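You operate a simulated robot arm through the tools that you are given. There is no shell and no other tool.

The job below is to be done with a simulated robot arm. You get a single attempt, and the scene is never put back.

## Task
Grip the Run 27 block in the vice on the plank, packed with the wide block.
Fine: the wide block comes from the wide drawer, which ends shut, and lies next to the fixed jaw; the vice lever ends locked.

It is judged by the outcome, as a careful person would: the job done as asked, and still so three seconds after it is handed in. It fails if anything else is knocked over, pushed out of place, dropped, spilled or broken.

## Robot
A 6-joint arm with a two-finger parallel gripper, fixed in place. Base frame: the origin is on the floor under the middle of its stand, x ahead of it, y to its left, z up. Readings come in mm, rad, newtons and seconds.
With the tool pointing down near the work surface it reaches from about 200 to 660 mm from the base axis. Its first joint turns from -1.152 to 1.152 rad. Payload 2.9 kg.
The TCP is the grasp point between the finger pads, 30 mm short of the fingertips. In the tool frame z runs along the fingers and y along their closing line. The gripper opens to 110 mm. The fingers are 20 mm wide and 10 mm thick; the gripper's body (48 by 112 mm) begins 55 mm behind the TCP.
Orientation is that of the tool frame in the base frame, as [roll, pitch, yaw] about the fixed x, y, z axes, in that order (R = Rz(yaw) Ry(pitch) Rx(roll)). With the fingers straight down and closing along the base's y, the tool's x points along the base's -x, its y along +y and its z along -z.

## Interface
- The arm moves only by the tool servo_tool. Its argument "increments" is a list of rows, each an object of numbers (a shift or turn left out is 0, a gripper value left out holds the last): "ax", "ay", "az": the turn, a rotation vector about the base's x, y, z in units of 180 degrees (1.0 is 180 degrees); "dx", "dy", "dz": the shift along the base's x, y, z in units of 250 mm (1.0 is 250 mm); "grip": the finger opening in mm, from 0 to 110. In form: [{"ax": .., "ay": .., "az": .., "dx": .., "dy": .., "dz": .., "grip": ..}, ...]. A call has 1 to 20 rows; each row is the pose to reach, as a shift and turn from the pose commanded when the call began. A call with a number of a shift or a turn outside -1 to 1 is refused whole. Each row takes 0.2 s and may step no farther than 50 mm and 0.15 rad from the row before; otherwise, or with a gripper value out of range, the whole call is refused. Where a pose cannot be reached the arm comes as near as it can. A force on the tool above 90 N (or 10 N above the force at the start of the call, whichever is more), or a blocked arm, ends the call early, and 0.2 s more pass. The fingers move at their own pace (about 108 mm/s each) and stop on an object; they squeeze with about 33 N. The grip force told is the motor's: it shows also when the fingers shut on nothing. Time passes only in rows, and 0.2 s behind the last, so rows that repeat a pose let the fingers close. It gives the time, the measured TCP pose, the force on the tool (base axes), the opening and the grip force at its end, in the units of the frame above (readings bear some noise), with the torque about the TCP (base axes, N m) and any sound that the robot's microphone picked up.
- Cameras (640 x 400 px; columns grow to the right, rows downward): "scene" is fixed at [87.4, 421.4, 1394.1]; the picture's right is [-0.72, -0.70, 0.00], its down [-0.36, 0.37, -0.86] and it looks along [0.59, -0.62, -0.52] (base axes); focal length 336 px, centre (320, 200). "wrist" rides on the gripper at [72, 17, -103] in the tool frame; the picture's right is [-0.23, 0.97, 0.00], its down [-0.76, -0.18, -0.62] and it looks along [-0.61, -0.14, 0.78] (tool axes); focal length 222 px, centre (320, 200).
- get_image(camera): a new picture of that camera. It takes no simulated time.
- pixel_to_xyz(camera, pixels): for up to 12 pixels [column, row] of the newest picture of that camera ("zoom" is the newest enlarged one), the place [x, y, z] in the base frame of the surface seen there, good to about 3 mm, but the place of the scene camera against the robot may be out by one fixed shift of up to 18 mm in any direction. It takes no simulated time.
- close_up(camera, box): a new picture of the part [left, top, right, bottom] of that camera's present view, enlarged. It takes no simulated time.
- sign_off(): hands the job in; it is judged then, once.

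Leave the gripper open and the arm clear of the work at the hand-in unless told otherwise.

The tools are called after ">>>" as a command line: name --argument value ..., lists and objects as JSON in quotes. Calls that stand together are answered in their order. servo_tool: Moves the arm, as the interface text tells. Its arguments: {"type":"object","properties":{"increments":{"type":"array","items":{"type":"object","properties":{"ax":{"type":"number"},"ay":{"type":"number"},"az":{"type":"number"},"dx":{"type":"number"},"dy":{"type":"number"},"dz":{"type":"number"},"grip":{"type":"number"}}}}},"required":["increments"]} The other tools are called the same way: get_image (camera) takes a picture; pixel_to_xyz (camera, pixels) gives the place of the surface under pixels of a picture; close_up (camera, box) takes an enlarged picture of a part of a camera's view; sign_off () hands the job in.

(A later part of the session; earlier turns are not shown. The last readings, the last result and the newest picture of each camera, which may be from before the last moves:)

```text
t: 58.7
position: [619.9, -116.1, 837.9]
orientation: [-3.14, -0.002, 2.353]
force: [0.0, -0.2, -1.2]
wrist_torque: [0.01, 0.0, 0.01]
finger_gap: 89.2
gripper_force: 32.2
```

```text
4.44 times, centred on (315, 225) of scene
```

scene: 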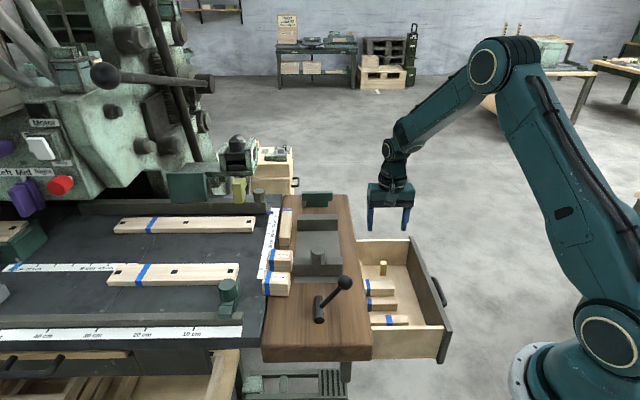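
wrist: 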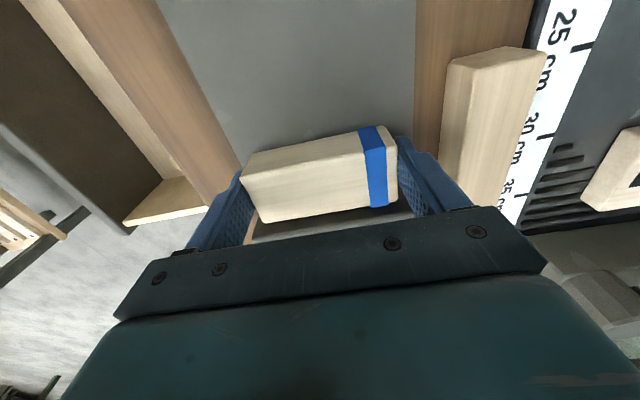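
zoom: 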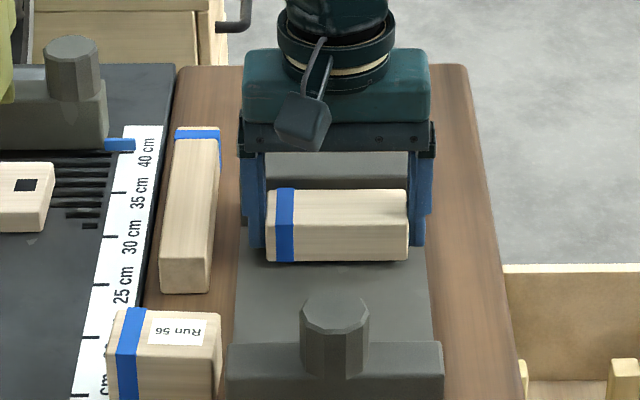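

The block is level and clear all round (the long wooden piece at left is ~10 mm off the finger). I'll lower 3 mm and approach the jaw by 6 mm along u, watching force.

>>> servo_tool --increments '[{"dz": -0.012}, {"dz": -0.012, "dx": 0.0084, "dy": -0.0085}, {"dz": -0.012, "dx": 0.0169, "dy": -0.0171}, {"dz": -0.012, "dx": 0.0169, "dy": -0.0171}]'

>>> close_up --camera "wrist" --box '[220, 110, 420, 240]'

```text
t: 59.7
position: [624.1, -119.4, 834.4]
orientation: [-3.14, 0.002, 2.354]
force: [-2.5, 1.9, -0.1]
wrist_torque: [0.05, 0.01, 0.12]
finger_gap: 89.0
gripper_force: 32.8
```

```text
3.08 times, centred on (320, 175) of wrist
```

zoom: 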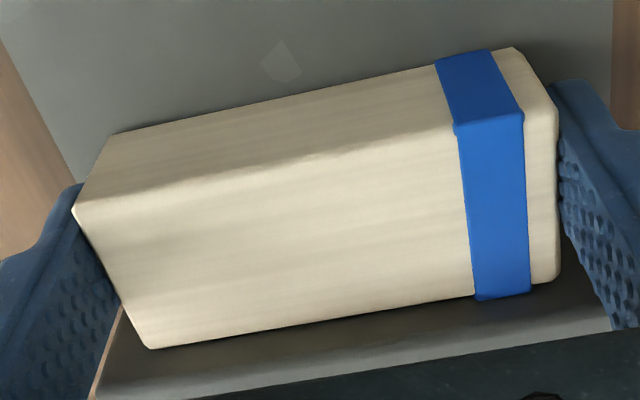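

There's about 3 N toward -u: the block has begun to touch the fixed jaw. I'll press 2 mm more, then lower gently onto the plate.

>>> servo_tool --increments '[{"dx": 0.004, "dy": -0.004}, {"dx": 0.007, "dy": -0.007}, {"dx": 0.007, "dy": -0.007, "dz": -0.004}, {"dx": 0.007, "dy": -0.007, "dz": -0.008}, {"dx": 0.007, "dy": -0.007, "dz": -0.008}]'

>>> close_up --camera "wrist" --box '[220, 110, 420, 240]'

```text
t: 60.9
position: [625.5, -119.8, 832.6]
orientation: [-3.139, -0.003, 2.354]
force: [-17.7, 19.5, 8.3]
wrist_torque: [0.15, 0.1, 0.04]
finger_gap: 89.2
gripper_force: 32.8
```

```text
3.08 times, centred on (320, 175) of wrist
```

zoom: 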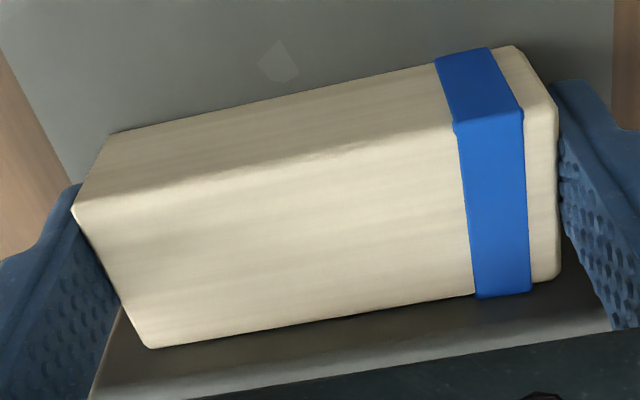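

The block is pressed flush on the jaw (about 26 N) and rests on the plate (8 N up). I'll open the fingers to 102 and rise.

>>> servo_tool --increments '[{"grip": 96}, {"grip": 102}, {"grip": 102}, {"dz": 0.03}, {"dz": 0.1}, {"dz": 0.2}, {"dz": 0.3}, {"dz": 0.4}, {"dz": 0.4}]'

>>> get_image --camera "wrist"

>>> close_up --camera "scene" --box '[265, 180, 365, 270]'

```text
t: 62.9
position: [626.1, -122.2, 933.6]
orientation: [-3.14, 0.0, 2.353]
force: [-1.1, 0.9, 0.4]
wrist_torque: [-0.02, -0.01, 0.0]
finger_gap: 102.2
gripper_force: 0.0
```

```text
taken
```

wrist: 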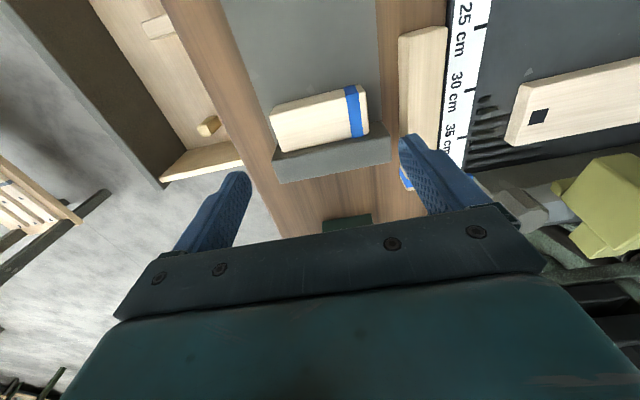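

```text
4.44 times, centred on (315, 225) of scene
```

zoom: 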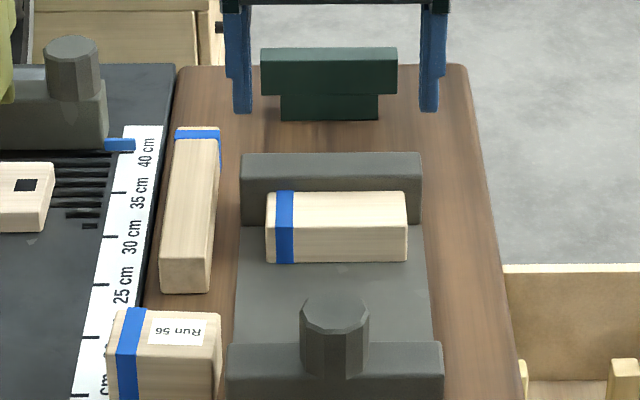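

The wide block stands flush against the fixed jaw. Next I'll go above the Run 27 block (about U 313, V -440) at z≈960 and measure it.

>>> servo_tool --increments '[{"dz": 0.1}, {"dx": -0.06, "dy": 0.1, "dz": 0.1}, {"dx": -0.13, "dy": 0.24, "dz": 0.1}, {"dx": -0.2, "dy": 0.38, "dz": 0.1}, {"dx": -0.27, "dy": 0.52, "dz": 0.1}, {"dx": -0.35, "dy": 0.66, "dz": 0.1}, {"dx": -0.41, "dy": 0.76, "dz": 0.1}, {"dx": -0.41, "dy": 0.76, "dz": 0.1}]'

>>> get_image --camera "wrist"

>>> close_up --camera "wrist" --box '[230, 60, 430, 220]'

```text
t: 64.7
position: [523.7, 70.0, 959.0]
orientation: [3.14, 0.001, 2.352]
force: [-0.1, 0.5, -0.6]
wrist_torque: [0.0, -0.03, 0.0]
finger_gap: 101.9
gripper_force: 0.0
```

```text
taken
```

wrist: 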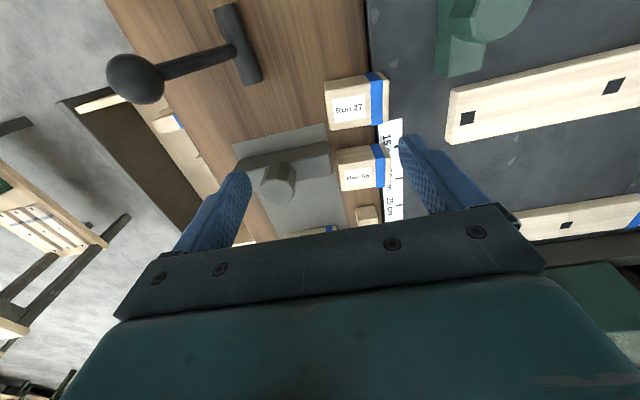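

```text
2.50 times, centred on (330, 140) of wrist
```

zoom: 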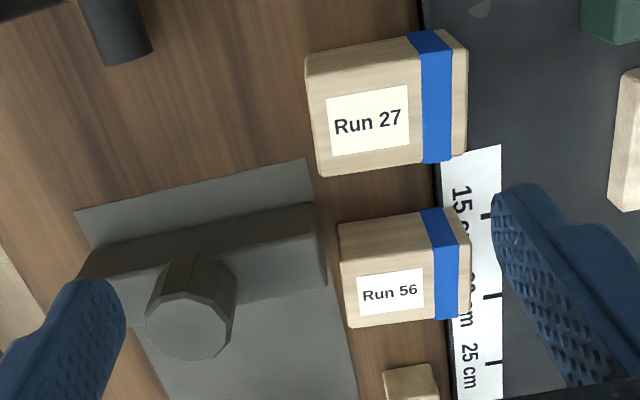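

Run 27 and Run 56 are clearly read. I'll measure the corners of Run 27, of Run 56, and the moving jaw in this zoomed picture.

>>> pixel_to_xyz --camera "zoom" --pixels '[[310, 75], [322, 172], [445, 40], [464, 150], [385, 110], [306, 62], [343, 235], [350, 322], [460, 212], [466, 312], [240, 240], [322, 270]]'

>>> pixel_to_xyz --camera "zoom" --pixels '[[318, 150], [463, 95], [400, 160], [380, 62], [120, 260], [300, 290], [85, 230], [305, 165], [185, 330], [350, 280], [330, 190], [425, 260]]'

```text
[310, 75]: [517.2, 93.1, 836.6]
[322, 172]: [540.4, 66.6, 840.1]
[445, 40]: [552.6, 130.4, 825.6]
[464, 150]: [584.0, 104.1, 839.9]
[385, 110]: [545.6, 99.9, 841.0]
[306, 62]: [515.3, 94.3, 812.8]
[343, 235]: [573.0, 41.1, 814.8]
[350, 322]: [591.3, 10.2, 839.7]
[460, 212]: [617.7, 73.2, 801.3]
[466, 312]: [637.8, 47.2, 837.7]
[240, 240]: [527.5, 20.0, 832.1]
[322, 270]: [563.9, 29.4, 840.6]
```

```text
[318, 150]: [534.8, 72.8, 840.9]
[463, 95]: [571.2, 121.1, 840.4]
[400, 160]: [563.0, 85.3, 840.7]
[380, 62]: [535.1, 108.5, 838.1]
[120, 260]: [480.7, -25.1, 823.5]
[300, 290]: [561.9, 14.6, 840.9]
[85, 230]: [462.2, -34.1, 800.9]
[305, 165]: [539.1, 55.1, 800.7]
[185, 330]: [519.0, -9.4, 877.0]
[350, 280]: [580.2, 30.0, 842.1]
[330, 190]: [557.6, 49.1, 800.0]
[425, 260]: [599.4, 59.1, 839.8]
```

Run 27: U 296–336 (40 mm), V -430…-491 (61 mm), z 801–841. I'll check what's around its far end (the green clamp on the table) before descending to grip it by its ends.

>>> pixel_to_xyz --camera "wrist" --pixels '[[445, 60], [460, 15], [490, 30], [440, 72], [400, 90], [400, 60], [500, 60], [455, 100], [390, 30], [470, 70], [440, 30], [135, 75]]'

>>> close_up --camera "wrist" --box '[310, 0, 550, 130]'

```text
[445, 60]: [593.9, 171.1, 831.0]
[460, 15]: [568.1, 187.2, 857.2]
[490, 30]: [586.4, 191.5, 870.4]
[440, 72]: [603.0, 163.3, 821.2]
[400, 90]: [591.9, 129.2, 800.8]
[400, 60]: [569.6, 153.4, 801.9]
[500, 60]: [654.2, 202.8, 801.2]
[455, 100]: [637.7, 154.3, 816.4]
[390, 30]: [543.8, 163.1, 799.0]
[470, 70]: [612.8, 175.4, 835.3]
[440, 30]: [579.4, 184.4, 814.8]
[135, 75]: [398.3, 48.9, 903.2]
```

```text
2.67 times, centred on (430, 65) of wrist
```

zoom: 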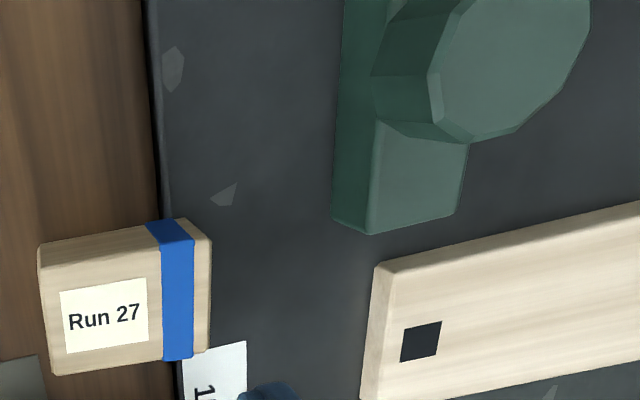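

The green clamp is at V≈-541 and beyond, clear of the fingers. I'll move over Run 27 (U=316, V=-460.5), gap 86, and lower to TCP z≈836.

>>> servo_tool --increments '[{"dx": 0.05, "dy": 0.058, "grip": 86}, {"dx": 0.1036, "dy": 0.1164}, {"dx": 0.1036, "dy": 0.1164, "dz": -0.1}, {"dx": 0.1036, "dy": 0.1164, "dz": -0.2}, {"dx": 0.1036, "dy": 0.1164, "dz": -0.26}, {"dx": 0.1036, "dy": 0.1164, "dz": -0.26}]'

>>> get_image --camera "wrist"

```text
t: 66.1
position: [548.7, 97.2, 893.6]
orientation: [-3.139, 0.002, 2.354]
force: [0.1, 0.0, -0.5]
wrist_torque: [-0.02, 0.0, -0.01]
finger_gap: 86.1
gripper_force: 0.1
```

```text
taken
```

wrist: 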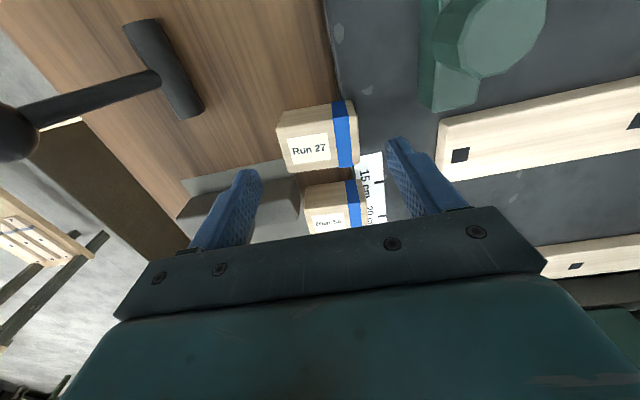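

Aligned over Run 27. I'll descend the last 58 mm and close on it.

>>> servo_tool --increments '[{"dz": -0.08}, {"dz": -0.16}, {"dz": -0.21}, {"dz": -0.232}, {"dz": -0.232}]'

>>> get_image --camera "wrist"

```text
t: 67.3
position: [548.6, 99.0, 834.2]
orientation: [-3.14, -0.001, 2.352]
force: [-0.3, 0.8, -0.4]
wrist_torque: [-0.01, 0.0, 0.01]
finger_gap: 86.1
gripper_force: 0.1
```

```text
taken
```

wrist: 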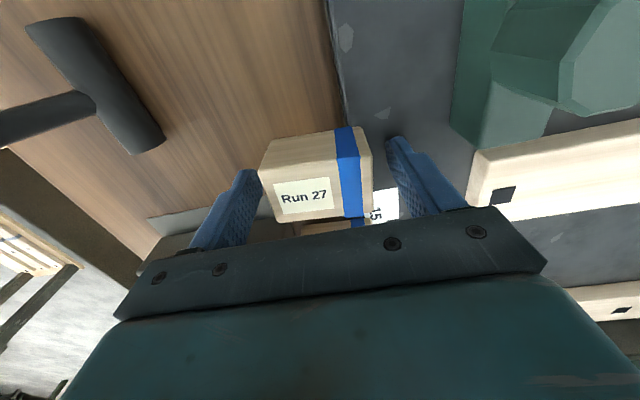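

The block sits between the fingers. I'll close with a small target gap (30), then lift 15 mm and check.

>>> servo_tool --increments '[{"grip": 66}, {"grip": 50}, {"grip": 30}, {"grip": 30}, {"dz": 0.01}, {"dz": 0.03}, {"dz": 0.06}, {"dz": 0.06}]'

>>> get_image --camera "wrist"

```text
t: 69.1
position: [548.1, 98.2, 850.5]
orientation: [-3.14, -0.001, 2.353]
force: [0.4, 1.2, -0.4]
wrist_torque: [0.0, -0.02, -0.02]
finger_gap: 59.9
gripper_force: 33.4
```

```text
taken
```

wrist: 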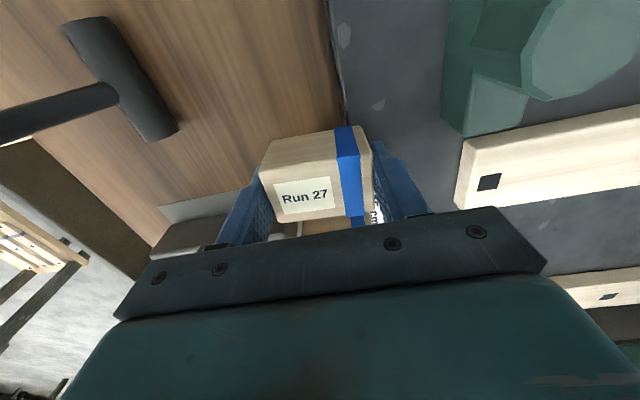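

Held at 59.9 mm and lifted. I'll raise to z≈940 so it clears the knob (877) and check the hold.

>>> servo_tool --increments '[{"dz": 0.06}, {"dz": 0.14}, {"dz": 0.22}, {"dz": 0.3}, {"dz": 0.36}, {"dz": 0.36}]'

>>> close_up --camera "wrist" --box '[220, 110, 420, 240]'

>>> pixel_to_xyz --camera "zoom" --pixels '[[140, 180], [165, 335], [420, 140], [455, 290], [280, 180], [300, 320], [460, 220], [150, 250], [430, 110], [130, 120]]'

```text
t: 70.5
position: [549.9, 97.4, 941.8]
orientation: [-3.139, 0.0, 2.351]
force: [-1.1, 0.3, -0.7]
wrist_torque: [0.01, -0.01, -0.01]
finger_gap: 59.7
gripper_force: 32.7
```

```text
3.08 times, centred on (320, 175) of wrist
```

zoom: 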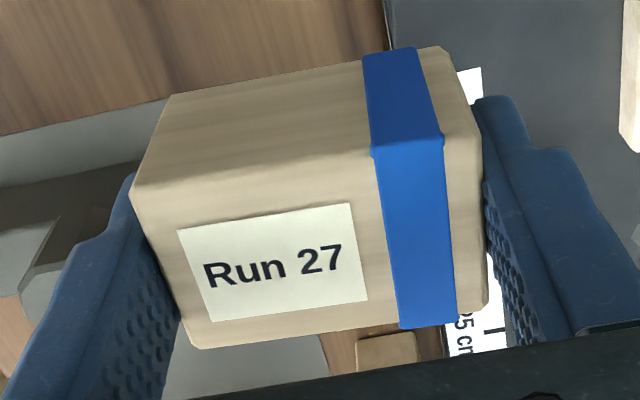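

```text
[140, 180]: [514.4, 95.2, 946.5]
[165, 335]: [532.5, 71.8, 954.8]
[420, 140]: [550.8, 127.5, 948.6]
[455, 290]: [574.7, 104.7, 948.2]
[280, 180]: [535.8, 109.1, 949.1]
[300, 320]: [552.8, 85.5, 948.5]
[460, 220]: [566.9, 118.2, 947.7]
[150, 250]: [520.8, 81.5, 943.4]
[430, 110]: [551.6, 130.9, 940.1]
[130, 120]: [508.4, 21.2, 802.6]
```

Run 27 is held level; its +u face is about 17 mm beyond the TCP and its bottom 33 mm below. I'll carry it to U=482, V=-360 over the vice at z≈940.

>>> servo_tool --increments '[{"dx": 0.025, "dy": -0.1}, {"dx": 0.055, "dy": -0.22}, {"dx": 0.085, "dy": -0.34}, {"dx": 0.115, "dy": -0.46}, {"dx": 0.145, "dy": -0.58}, {"dx": 0.17, "dy": -0.69}, {"dx": 0.182, "dy": -0.746}, {"dx": 0.182, "dy": -0.746}]'

>>> get_image --camera "wrist"

>>> close_up --camera "scene" --box '[265, 170, 385, 290]'

```text
t: 72.3
position: [596.4, -87.6, 941.5]
orientation: [-3.14, -0.002, 2.354]
force: [-0.1, 0.3, -0.5]
wrist_torque: [-0.03, -0.02, -0.03]
finger_gap: 59.6
gripper_force: 33.1
```

```text
taken
```

wrist: 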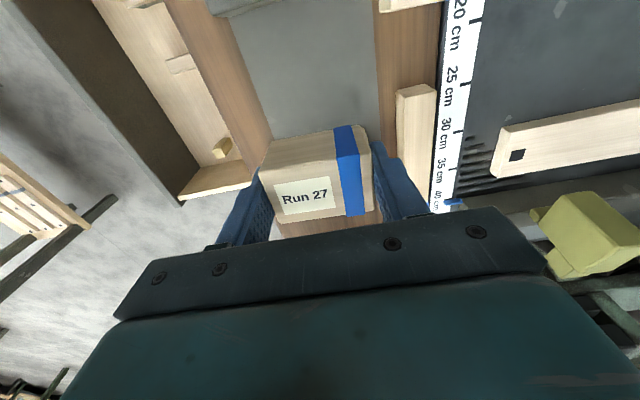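

```text
3.33 times, centred on (325, 230) of scene
```

zoom: 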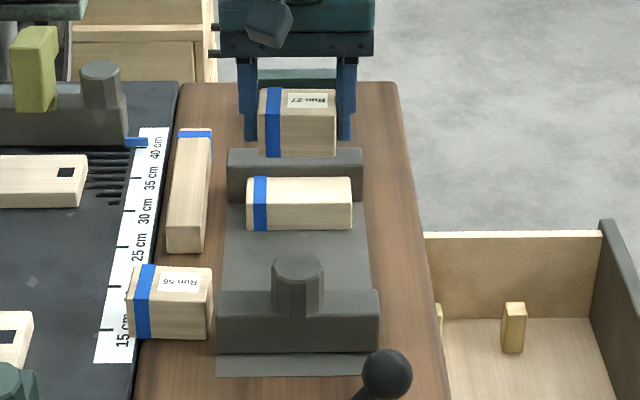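

At U≈482, V≈-362. I'll lower to TCP z≈838, about 4 mm above the plate.

>>> servo_tool --increments '[{"dz": -0.1}, {"dz": -0.2}, {"dz": -0.29}, {"dz": -0.36}, {"dz": -0.4}, {"dz": -0.412}, {"dz": -0.412}]'

>>> get_image --camera "wrist"

>>> close_up --camera "scene" --box '[265, 180, 365, 270]'

```text
t: 73.9
position: [595.9, -87.6, 837.3]
orientation: [-3.138, 0.001, 2.353]
force: [0.0, 0.1, 0.1]
wrist_torque: [-0.01, -0.01, 0.0]
finger_gap: 59.4
gripper_force: 33.5
```

```text
taken
```

wrist: 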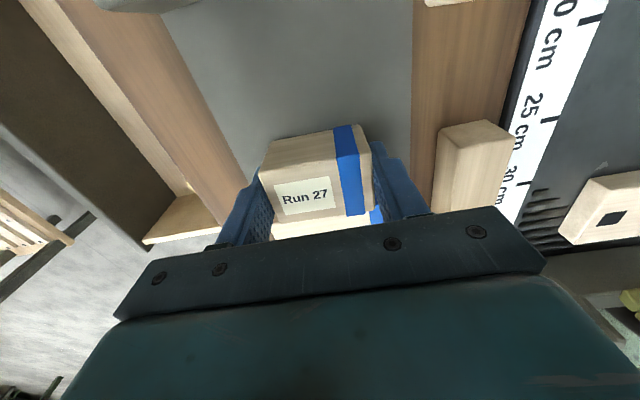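

```text
4.44 times, centred on (315, 225) of scene
```

zoom: 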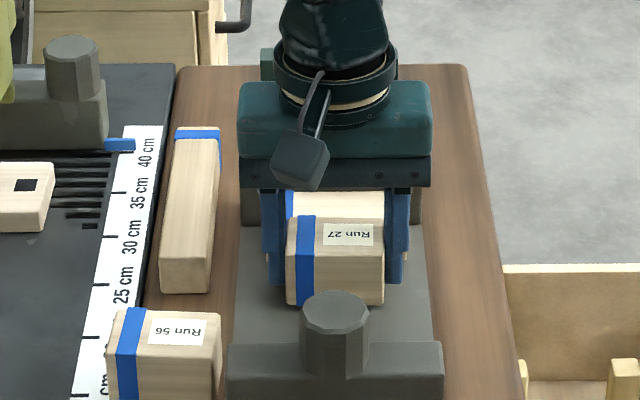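

Now I'll lower 2.5 mm and slide +u by 6 mm, then 3 mm more, watching for contact with the wide block.

>>> servo_tool --increments '[{"dz": -0.008}, {"dz": -0.008, "dx": 0.0084, "dy": -0.0085}, {"dz": -0.008, "dx": 0.0169, "dy": -0.0171}, {"dz": -0.008, "dx": 0.0225, "dy": -0.0228}, {"dz": -0.008, "dx": 0.0225, "dy": -0.0228}]'

>>> close_up --camera "wrist" --box '[220, 110, 420, 240]'

```text
t: 75.1
position: [598.8, -94.6, 835.1]
orientation: [-3.141, -0.001, 2.355]
force: [-5.5, 4.8, -0.1]
wrist_torque: [0.1, 0.06, 0.18]
finger_gap: 59.5
gripper_force: 33.1
```

```text
3.08 times, centred on (320, 175) of wrist
```

zoom: 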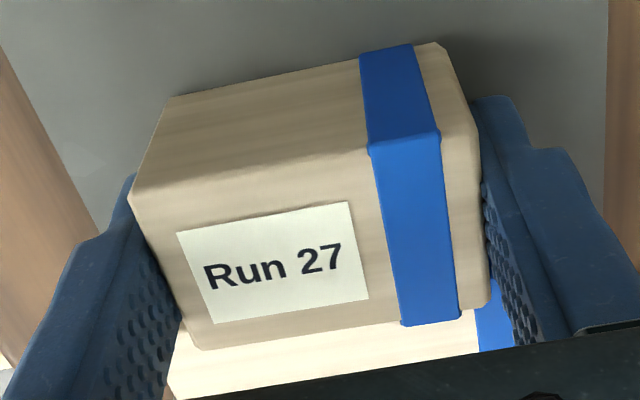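

Contact with the wide block (about 7 N). I'll press 1.5 mm more to align it and lower onto the plate.

>>> servo_tool --increments '[{"dx": 0.0045, "dy": -0.0045}, {"dx": 0.0045, "dy": -0.0045, "dz": -0.004}, {"dx": 0.0045, "dy": -0.0045, "dz": -0.008}, {"dx": 0.0045, "dy": -0.0045, "dz": -0.01}, {"dx": 0.0045, "dy": -0.0045, "dz": -0.01}]'

```text
t: 76.3
position: [600.4, -94.9, 833.6]
orientation: [-3.139, -0.004, 2.352]
force: [-18.5, 15.4, 16.2]
wrist_torque: [0.21, 0.19, 0.06]
finger_gap: 59.3
gripper_force: 33.1
```

Pressed against the wide block (24 N) and resting on the plate (16 N up). I'll open the fingers to 84 and rise.

>>> servo_tool --increments '[{"grip": 66}, {"grip": 76}, {"grip": 84}, {"grip": 84}, {"dz": 0.03}, {"dz": 0.1}, {"dz": 0.2}, {"dz": 0.3}, {"dz": 0.4}, {"dz": 0.48}, {"dz": 0.48}]'

>>> get_image --camera "wrist"

>>> close_up --camera "scene" --box '[265, 180, 385, 290]'

```text
t: 78.7
position: [602.6, -96.4, 954.8]
orientation: [-3.14, 0.0, 2.353]
force: [0.6, 0.0, 0.0]
wrist_torque: [-0.02, 0.0, -0.03]
finger_gap: 83.8
gripper_force: 0.1
```

```text
taken
```

wrist: 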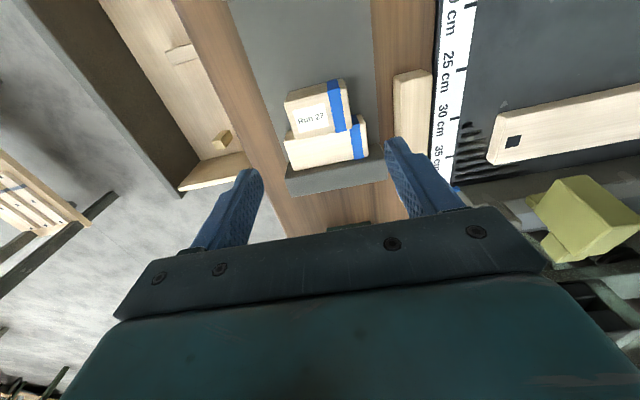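

```text
3.64 times, centred on (325, 235) of scene
```

zoom: 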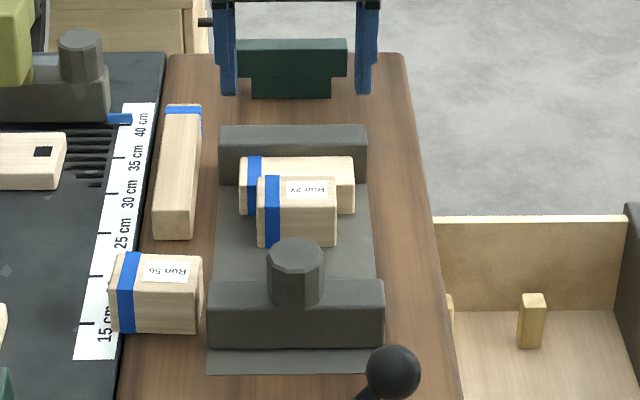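

Both blocks stand against the fixed jaw. I'll shift 95 mm back along -u to see and measure the moving jaw, knob and gap.

>>> servo_tool --increments '[{"dx": -0.09, "dy": 0.09}, {"dx": -0.18, "dy": 0.18}, {"dx": -0.267, "dy": 0.27}, {"dx": -0.267, "dy": 0.27}]'

>>> get_image --camera "wrist"

>>> close_up --camera "wrist" --box '[220, 40, 420, 200]'

```text
t: 79.7
position: [534.9, -27.0, 953.1]
orientation: [-3.141, 0.002, 2.354]
force: [1.1, 0.5, -0.1]
wrist_torque: [-0.01, -0.02, 0.0]
finger_gap: 84.2
gripper_force: 0.0
```

```text
taken
```

wrist: 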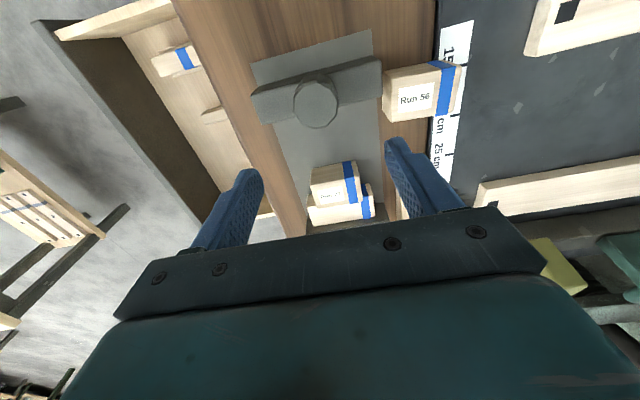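

```text
2.50 times, centred on (320, 120) of wrist
```

zoom: 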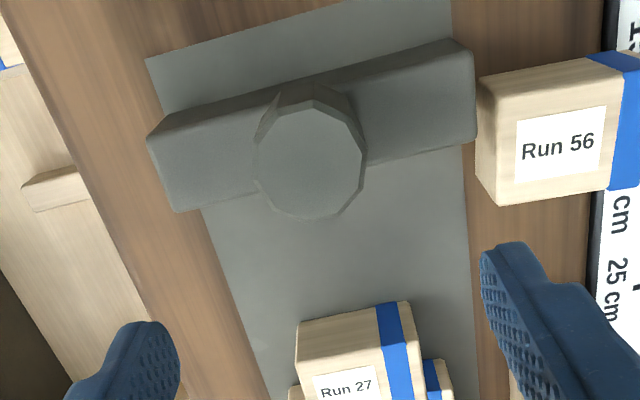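

>>> pixel_to_xyz --camera "zoom" --pixels '[[310, 110], [310, 160], [260, 160], [360, 160], [305, 210], [220, 190], [430, 145], [180, 205], [470, 130], [340, 320], [310, 340], [390, 315]]'

>>> pixel_to_xyz --camera "wrist" --pixels '[[317, 190], [345, 185], [314, 172], [350, 165], [315, 212], [368, 200], [260, 95], [370, 70], [256, 72], [370, 45]]'

```text
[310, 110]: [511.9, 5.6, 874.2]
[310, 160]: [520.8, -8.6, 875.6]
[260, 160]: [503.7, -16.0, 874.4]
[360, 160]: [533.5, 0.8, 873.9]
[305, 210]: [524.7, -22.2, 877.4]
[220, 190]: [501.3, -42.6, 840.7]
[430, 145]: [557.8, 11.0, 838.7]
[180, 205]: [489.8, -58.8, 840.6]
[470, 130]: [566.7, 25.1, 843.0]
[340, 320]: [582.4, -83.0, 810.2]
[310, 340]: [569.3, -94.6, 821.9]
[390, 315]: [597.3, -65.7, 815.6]
```

```text
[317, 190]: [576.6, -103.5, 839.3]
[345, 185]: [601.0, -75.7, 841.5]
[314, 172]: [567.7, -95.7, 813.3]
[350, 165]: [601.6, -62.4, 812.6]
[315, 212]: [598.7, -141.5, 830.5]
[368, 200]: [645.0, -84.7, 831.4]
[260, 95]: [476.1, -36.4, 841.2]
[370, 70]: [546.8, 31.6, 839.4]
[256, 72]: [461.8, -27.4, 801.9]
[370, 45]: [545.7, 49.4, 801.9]
```

The knob is centred at U≈370.5, V≈-363.5 (about 32 mm across, top z 875); Run 27's free face is at U≈467.5, the moving jaw's face at U≈388, so about 79 mm must be closed. I'll take the knob with the fingers closing along v and try sliding the jaw.

>>> servo_tool --increments '[{"dx": -0.03, "dy": 0.036, "grip": 60}, {"dx": -0.064, "dy": 0.0764}, {"dx": -0.064, "dy": 0.0764, "dz": -0.1}, {"dx": -0.064, "dy": 0.0764, "dz": -0.2}, {"dx": -0.064, "dy": 0.0764, "dz": -0.26}, {"dx": -0.064, "dy": 0.0764, "dz": -0.3}, {"dx": -0.064, "dy": 0.0764, "dz": -0.3}]'

>>> get_image --camera "wrist"

```text
t: 81.3
position: [518.5, -8.2, 877.4]
orientation: [-3.14, -0.001, 2.353]
force: [-0.6, -0.3, 0.5]
wrist_torque: [0.01, 0.01, -0.01]
finger_gap: 60.2
gripper_force: 0.0
```

```text
taken
```

wrist: 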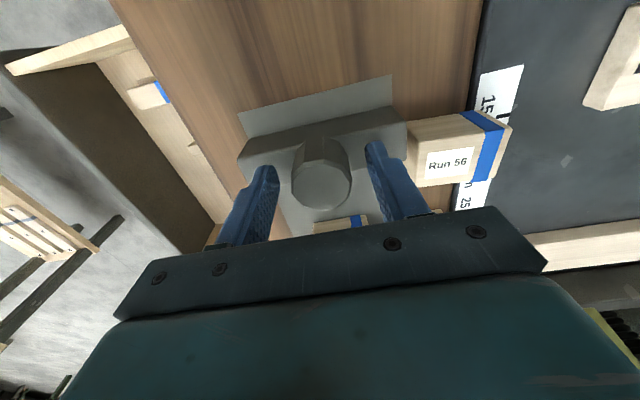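

The knob sits between the fingers at (322,187). I'll close on it.

>>> servo_tool --increments '[{"grip": 44}, {"grip": 30}, {"grip": 15}, {"grip": 15}]'

```text
t: 82.3
position: [519.0, -9.3, 878.0]
orientation: [-3.139, 0.001, 2.352]
force: [-0.5, 0.1, -2.5]
wrist_torque: [0.42, -0.53, -0.03]
finger_gap: 37.2
gripper_force: 45.2
```

The knob is held (37 mm). I'll try a gentle 8 mm slide along +u.

>>> servo_tool --increments '[{"dx": 0.0056, "dy": -0.0057}, {"dx": 0.0112, "dy": -0.0114}, {"dx": 0.0169, "dy": -0.0171}, {"dx": 0.0225, "dy": -0.0228}, {"dx": 0.0225, "dy": -0.0228}]'

>>> get_image --camera "wrist"

```text
t: 83.5
position: [523.3, -15.0, 876.3]
orientation: [3.14, -0.001, 2.353]
force: [3.1, 6.6, -13.9]
wrist_torque: [0.83, -0.44, -0.34]
finger_gap: 37.6
gripper_force: 44.6
```

```text
taken
```

wrist: 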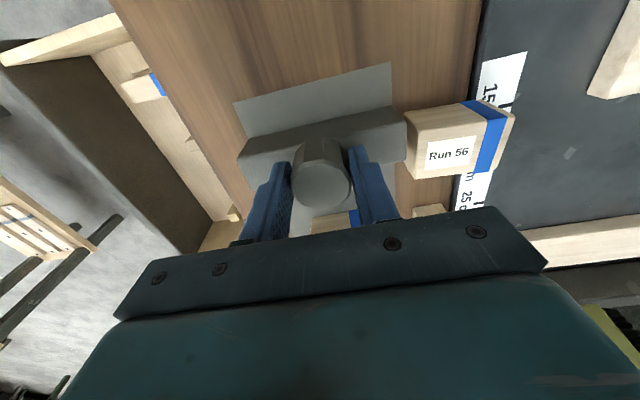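

The jaw slides freely with the knob (more plate shows behind it). I'll slide it another 62 mm.

>>> servo_tool --increments '[{"dx": 0.0225, "dy": -0.0228}, {"dx": 0.0506, "dy": -0.0512}, {"dx": 0.0787, "dy": -0.0796}, {"dx": 0.1068, "dy": -0.108}, {"dx": 0.135, "dy": -0.1365}, {"dx": 0.1575, "dy": -0.1593}, {"dx": 0.1743, "dy": -0.1763}, {"dx": 0.1743, "dy": -0.1763}]'

>>> get_image --camera "wrist"

>>> close_up --camera "scene" --box '[265, 180, 385, 290]'

```text
t: 85.3
position: [568.0, -58.9, 876.9]
orientation: [-3.139, 0.0, 2.351]
force: [-3.3, -1.1, -14.0]
wrist_torque: [1.02, 0.16, 0.01]
finger_gap: 37.3
gripper_force: 45.6
```

```text
taken
```

wrist: 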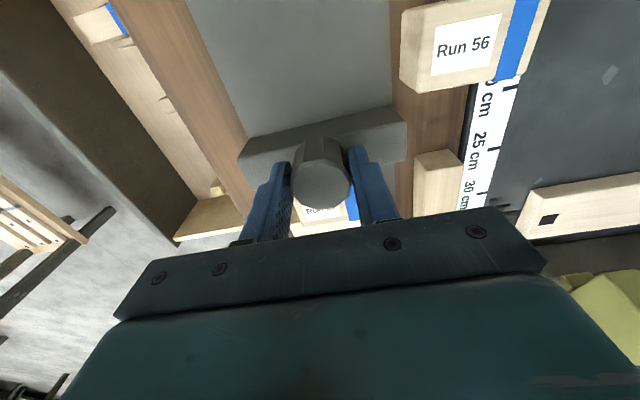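

```text
3.64 times, centred on (325, 235) of scene
```

zoom: 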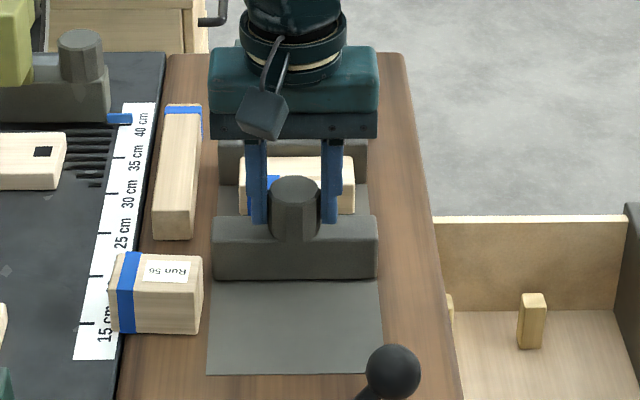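

About 10 mm remain. I'll slide 6 mm, then in 1 mm steps up to 5 more, looking for contact force.

>>> servo_tool --increments '[{"dx": 0.0084, "dy": -0.0085}, {"dx": 0.0169, "dy": -0.0171}, {"dx": 0.0197, "dy": -0.0199}, {"dx": 0.0225, "dy": -0.0228}, {"dx": 0.0225, "dy": -0.0228}]'

```text
t: 86.5
position: [573.3, -63.2, 877.9]
orientation: [-3.139, 0.0, 2.352]
force: [-3.7, 0.4, -19.4]
wrist_torque: [0.3, -0.57, -0.38]
finger_gap: 37.4
gripper_force: 45.1
```

>>> servo_tool --increments '[{"dx": 0.0028, "dy": -0.0028}, {"dx": 0.0056, "dy": -0.0057}, {"dx": 0.0084, "dy": -0.0085}, {"dx": 0.0084, "dy": -0.0085}]'

>>> close_up --camera "scene" --box '[285, 200, 365, 270]'

```text
t: 87.5
position: [575.1, -66.6, 876.8]
orientation: [-3.137, -0.005, 2.355]
force: [-12.5, 7.9, -14.8]
wrist_torque: [0.47, -0.23, -0.27]
finger_gap: 37.5
gripper_force: 44.7
```

```text
5.71 times, centred on (325, 235) of scene
```

zoom: 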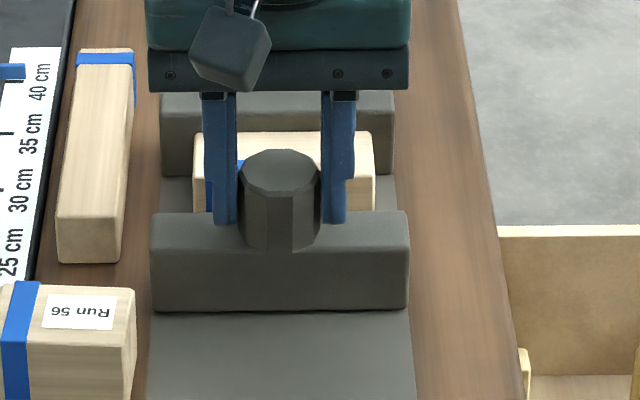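

Contact: about 14 N against +u at U+80 mm, matching the measured gap. I'll press 1 mm more so everything is snug, then read.

>>> servo_tool --increments '[{"dx": 0.0028, "dy": -0.0028}, {"dx": 0.0042, "dy": -0.0043}, {"dx": 0.0042, "dy": -0.0043}]'

```text
t: 88.3
position: [575.7, -65.9, 877.3]
orientation: [-3.138, -0.002, 2.357]
force: [-18.4, 18.8, -6.4]
wrist_torque: [0.84, -0.16, -0.07]
finger_gap: 37.3
gripper_force: 45.2
```

Snug at 26 N. I'll open the fingers to 60, rise, and look at the vice from above.

>>> servo_tool --increments '[{"grip": 45}, {"grip": 60}, {"grip": 60}, {"dz": 0.05}, {"dz": 0.15}, {"dz": 0.25}, {"dz": 0.35}, {"dz": 0.4, "dx": -0.05, "dy": 0.05}, {"dz": 0.4, "dx": -0.12, "dy": 0.12}, {"dz": 0.4, "dx": -0.12, "dy": 0.12}]'

>>> get_image --camera "wrist"

>>> close_up --camera "wrist" --box '[220, 60, 420, 220]'

>>> close_up --camera "scene" --box '[265, 190, 385, 330]'

```text
t: 90.5
position: [546.7, -39.2, 977.7]
orientation: [-3.14, 0.001, 2.353]
force: [0.1, -0.4, -0.1]
wrist_torque: [-0.01, 0.04, 0.01]
finger_gap: 60.1
gripper_force: 0.0
```

```text
taken
```

wrist: 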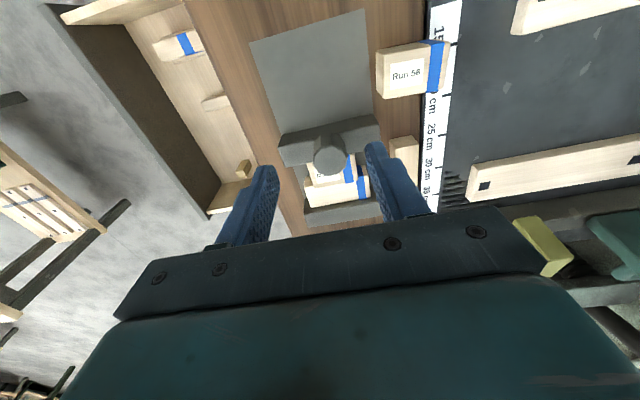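

```text
2.50 times, centred on (320, 140) of wrist
```

zoom: 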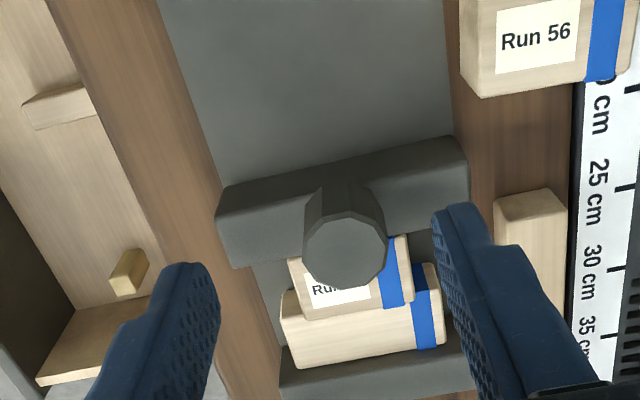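

```text
2.86 times, centred on (325, 260) of scene
```

zoom: 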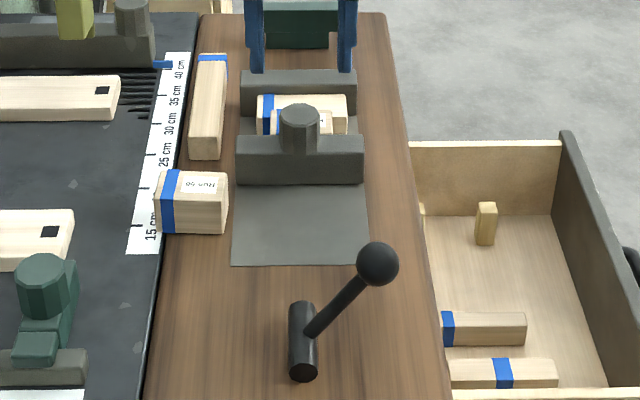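

The jaw holds snug against Run 27, which is against the wide block and the fixed jaw. Now the lever: its ball stands at about U 245, V -306, z 893. I'll move above it, turning the tool +90° so the fingers will close along u (the lever's turning axis), and look closely.

>>> servo_tool --increments '[{"az": 0.0455, "dx": -0.06, "dy": 0.036, "dz": 0.09}, {"az": 0.091, "dx": -0.12, "dy": 0.072, "dz": 0.09}, {"az": 0.1364, "dx": -0.18, "dy": 0.108, "dz": 0.09}, {"az": 0.1818, "dx": -0.24, "dy": 0.144, "dz": 0.09}, {"az": 0.2273, "dx": -0.3, "dy": 0.18, "dz": 0.09}, {"az": 0.2727, "dx": -0.36, "dy": 0.216, "dz": 0.09}, {"az": 0.3182, "dx": -0.42, "dy": 0.252, "dz": 0.09}, {"az": 0.3636, "dx": -0.48, "dy": 0.288, "dz": 0.09}, {"az": 0.4091, "dx": -0.54, "dy": 0.324, "dz": 0.09}, {"az": 0.4545, "dx": -0.587, "dy": 0.357, "dz": 0.09}, {"az": 0.5, "dx": -0.587, "dy": 0.357, "dz": 0.09}, {"az": 0.5, "dx": -0.587, "dy": 0.357, "dz": 0.09, "grip": 80}]'

>>> get_image --camera "wrist"

>>> close_up --camera "wrist" --box '[220, 60, 420, 220]'

```text
t: 93.1
position: [400.5, 51.0, 999.8]
orientation: [-3.14, -0.001, -2.358]
force: [-0.4, 0.6, -0.9]
wrist_torque: [-0.02, -0.02, -0.02]
finger_gap: 80.1
gripper_force: 0.0
```

```text
taken
```

wrist: 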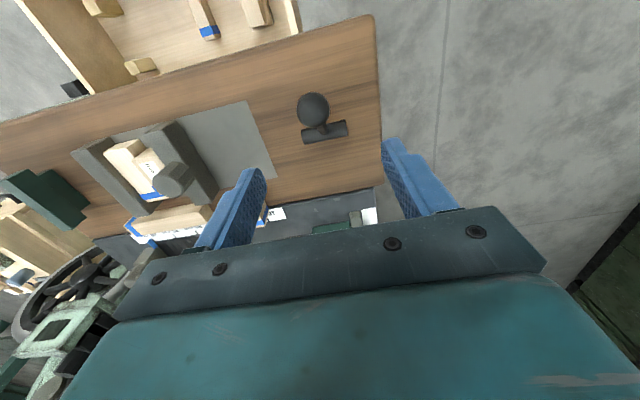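

```text
2.50 times, centred on (320, 140) of wrist
```

zoom: 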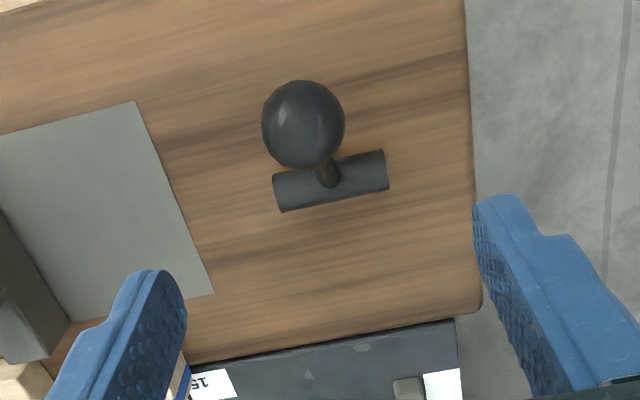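

I see the ball at zoom (303,122) over the cylinder at (330,180). I'll measure them.

>>> pixel_to_xyz --camera "zoom" --pixels '[[303, 122], [280, 122], [330, 122], [303, 95], [303, 150], [280, 190], [300, 190], [350, 175], [385, 165], [285, 205], [380, 155], [328, 175]]'

>>> close_up --camera "wrist" --box '[280, 80, 370, 150]'

>>> close_up --camera "scene" --box '[290, 260, 380, 340]'

```text
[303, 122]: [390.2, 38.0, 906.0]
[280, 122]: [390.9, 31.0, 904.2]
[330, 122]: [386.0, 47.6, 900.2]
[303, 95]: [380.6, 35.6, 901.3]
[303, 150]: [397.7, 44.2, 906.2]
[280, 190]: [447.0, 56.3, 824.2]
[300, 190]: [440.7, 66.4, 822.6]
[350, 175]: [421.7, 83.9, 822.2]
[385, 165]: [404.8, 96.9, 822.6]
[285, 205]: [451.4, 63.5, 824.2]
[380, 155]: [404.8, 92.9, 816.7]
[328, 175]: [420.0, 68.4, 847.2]
```

```text
5.71 times, centred on (325, 115) of wrist
```

zoom: 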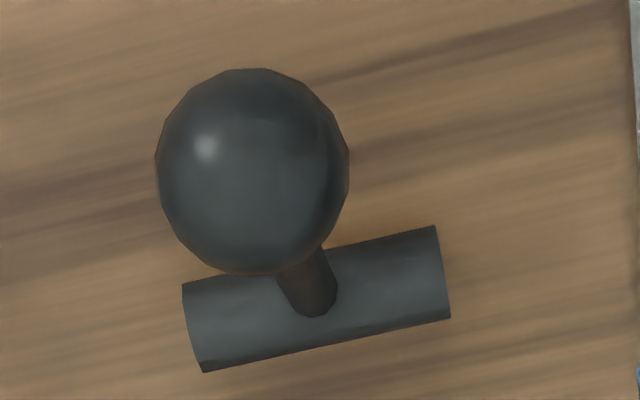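

```text
5.00 times, centred on (335, 300) of scene
```

zoom: 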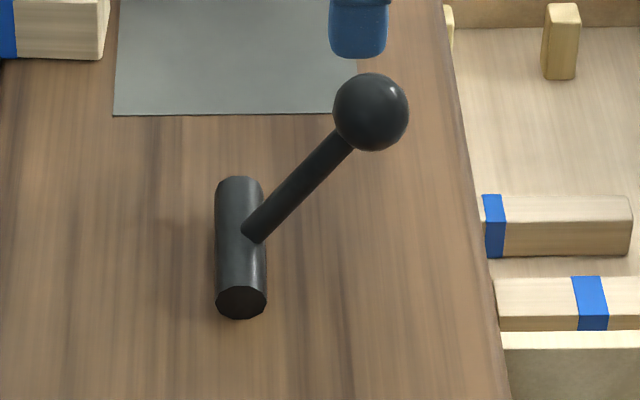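

Ball centre ≈ (U 246, V -309, z 891), turning axis ≈ (V -361, z 812), so the lever leans about 33° toward the robot. I'll lower the fingers on both sides of the ball and grip it.

>>> servo_tool --increments '[{"dx": -0.0316, "dy": -0.0348, "dz": -0.1, "grip": 64}, {"dx": -0.0316, "dy": -0.0348, "dz": -0.22}, {"dx": -0.0316, "dy": -0.0348, "dz": -0.34}, {"dx": -0.0316, "dy": -0.0348, "dz": -0.42}, {"dx": -0.0316, "dy": -0.0348, "dz": -0.444}, {"dx": -0.0316, "dy": -0.0348, "dz": -0.444}]'

>>> get_image --camera "wrist"

```text
t: 94.5
position: [391.6, 42.9, 889.1]
orientation: [-3.14, 0.0, -2.357]
force: [0.2, 1.2, 0.5]
wrist_torque: [0.01, 0.01, 0.0]
finger_gap: 64.0
gripper_force: 0.1
```

```text
taken
```

wrist: 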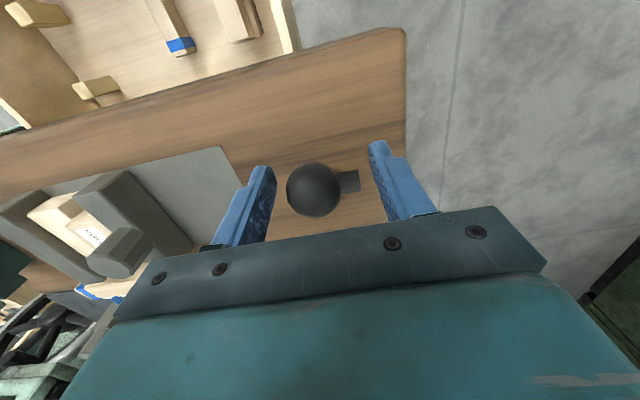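

The ball sits between the fingers at (315,190). I'll close on it.

>>> servo_tool --increments '[{"grip": 50}, {"grip": 38}, {"grip": 20}, {"grip": 15}, {"grip": 15}]'

```text
t: 95.7
position: [394.3, 40.7, 888.1]
orientation: [-3.133, 0.003, -2.365]
force: [24.7, -20.8, -8.7]
wrist_torque: [0.05, 0.29, -0.07]
finger_gap: 31.1
gripper_force: 44.8
```

The ball is held; it bears 32 N along +u, so I'll shift 2 mm that way, then try turning the lever 5° toward the robot and down, and read the force.

>>> servo_tool --increments '[{"dx": 0.0056, "dy": -0.0057}, {"dx": 0.0056, "dy": -0.0057}, {"dx": -0.003, "dy": -0.0144, "dz": -0.009}, {"dx": -0.012, "dy": -0.0231, "dz": -0.018}, {"dx": -0.012, "dy": -0.0231, "dz": -0.018}]'

>>> close_up --camera "scene" --box '[270, 220, 400, 340]'

```text
t: 96.9
position: [392.9, 39.5, 887.5]
orientation: [-3.133, 0.016, -2.355]
force: [23.6, 8.7, 25.9]
wrist_torque: [0.02, -0.07, 0.03]
finger_gap: 31.4
gripper_force: 45.0
```

```text
3.33 times, centred on (335, 280) of scene
```

zoom: 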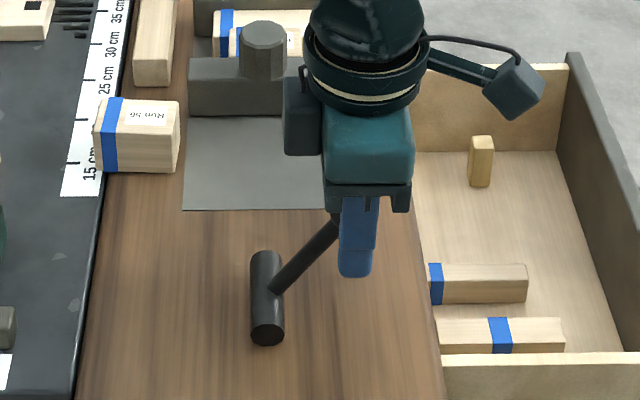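

It resists (about 35 N back) and did not move that way. I'll ease back and try the other way: up and over, away from the robot, about 5°.

>>> servo_tool --increments '[{"dx": 0.009, "dy": 0.0087, "dz": 0.009}, {"dx": 0.0176, "dy": 0.0174, "dz": 0.018}, {"dx": 0.027, "dy": 0.027, "dz": 0.026}, {"dx": 0.0392, "dy": 0.0388, "dz": 0.036}, {"dx": 0.0392, "dy": 0.0388, "dz": 0.036}]'

>>> close_up --camera "scene" --box '[270, 220, 400, 340]'

```text
t: 98.1
position: [398.6, 44.0, 893.5]
orientation: [-3.138, -0.007, -2.365]
force: [11.8, -24.6, -13.9]
wrist_torque: [-0.73, 0.91, -0.1]
finger_gap: 31.6
gripper_force: 45.0
```

```text
3.33 times, centred on (335, 280) of scene
```

zoom: 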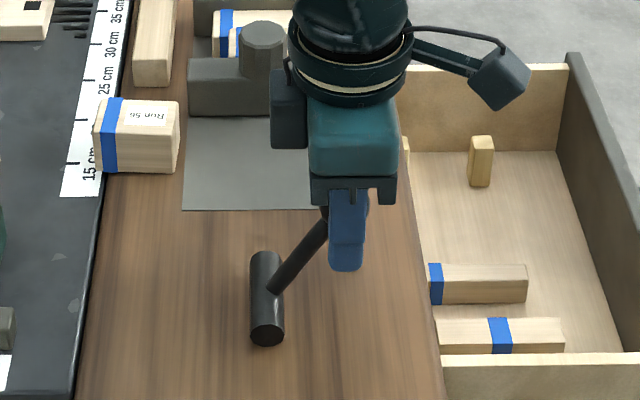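

It moves that way (lever now at about 28°, ~15 N resistance). I'll continue along the arc up to just past vertical, shifting 2 mm in +u to ease the side load.

>>> servo_tool --increments '[{"dx": 0.0316, "dy": 0.02, "dz": 0.0168}, {"dx": 0.058, "dy": 0.046, "dz": 0.0296}, {"dx": 0.0856, "dy": 0.0734, "dz": 0.0388}, {"dx": 0.1134, "dy": 0.101, "dz": 0.0436}, {"dx": 0.1416, "dy": 0.1288, "dz": 0.044}, {"dx": 0.1416, "dy": 0.1288, "dz": 0.044}]'

>>> close_up --camera "scene" --box '[270, 200, 400, 340]'

```text
t: 99.5
position: [433.1, 78.9, 905.6]
orientation: [3.139, -0.003, -2.358]
force: [-20.2, 0.9, 6.7]
wrist_torque: [-0.84, 0.82, -0.01]
finger_gap: 31.1
gripper_force: 44.7
```

```text
2.86 times, centred on (335, 270) of scene
```

zoom: 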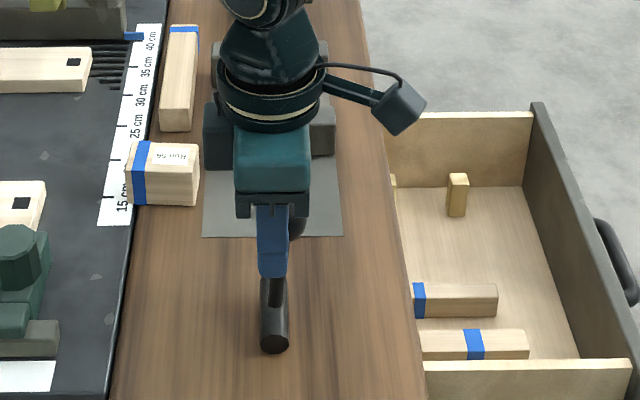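

The lever is upright now and follows easily. I'll continue over to about 32° on the far side.

>>> servo_tool --increments '[{"dx": 0.0256, "dy": 0.0309, "dz": -0.0032}, {"dx": 0.0532, "dy": 0.0582, "dz": -0.0108}, {"dx": 0.0802, "dy": 0.0849, "dz": -0.0224}, {"dx": 0.1061, "dy": 0.1105, "dz": -0.038}, {"dx": 0.1306, "dy": 0.1347, "dz": -0.0572}, {"dx": 0.1306, "dy": 0.1347, "dz": -0.0572}]'

>>> close_up --camera "scene" --box '[250, 180, 400, 340]'

```text
t: 100.9
position: [466.9, 112.5, 890.9]
orientation: [-3.14, -0.001, -2.358]
force: [-0.2, 0.1, -0.2]
wrist_torque: [0.0, -0.02, 0.0]
finger_gap: 15.0
gripper_force: 0.0
```

```text
2.50 times, centred on (325, 260) of scene
```

zoom: 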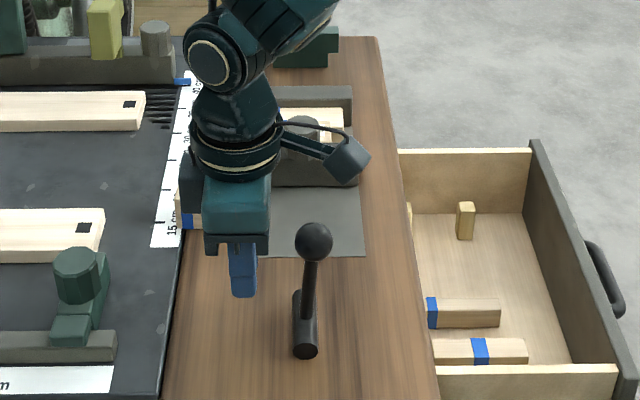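

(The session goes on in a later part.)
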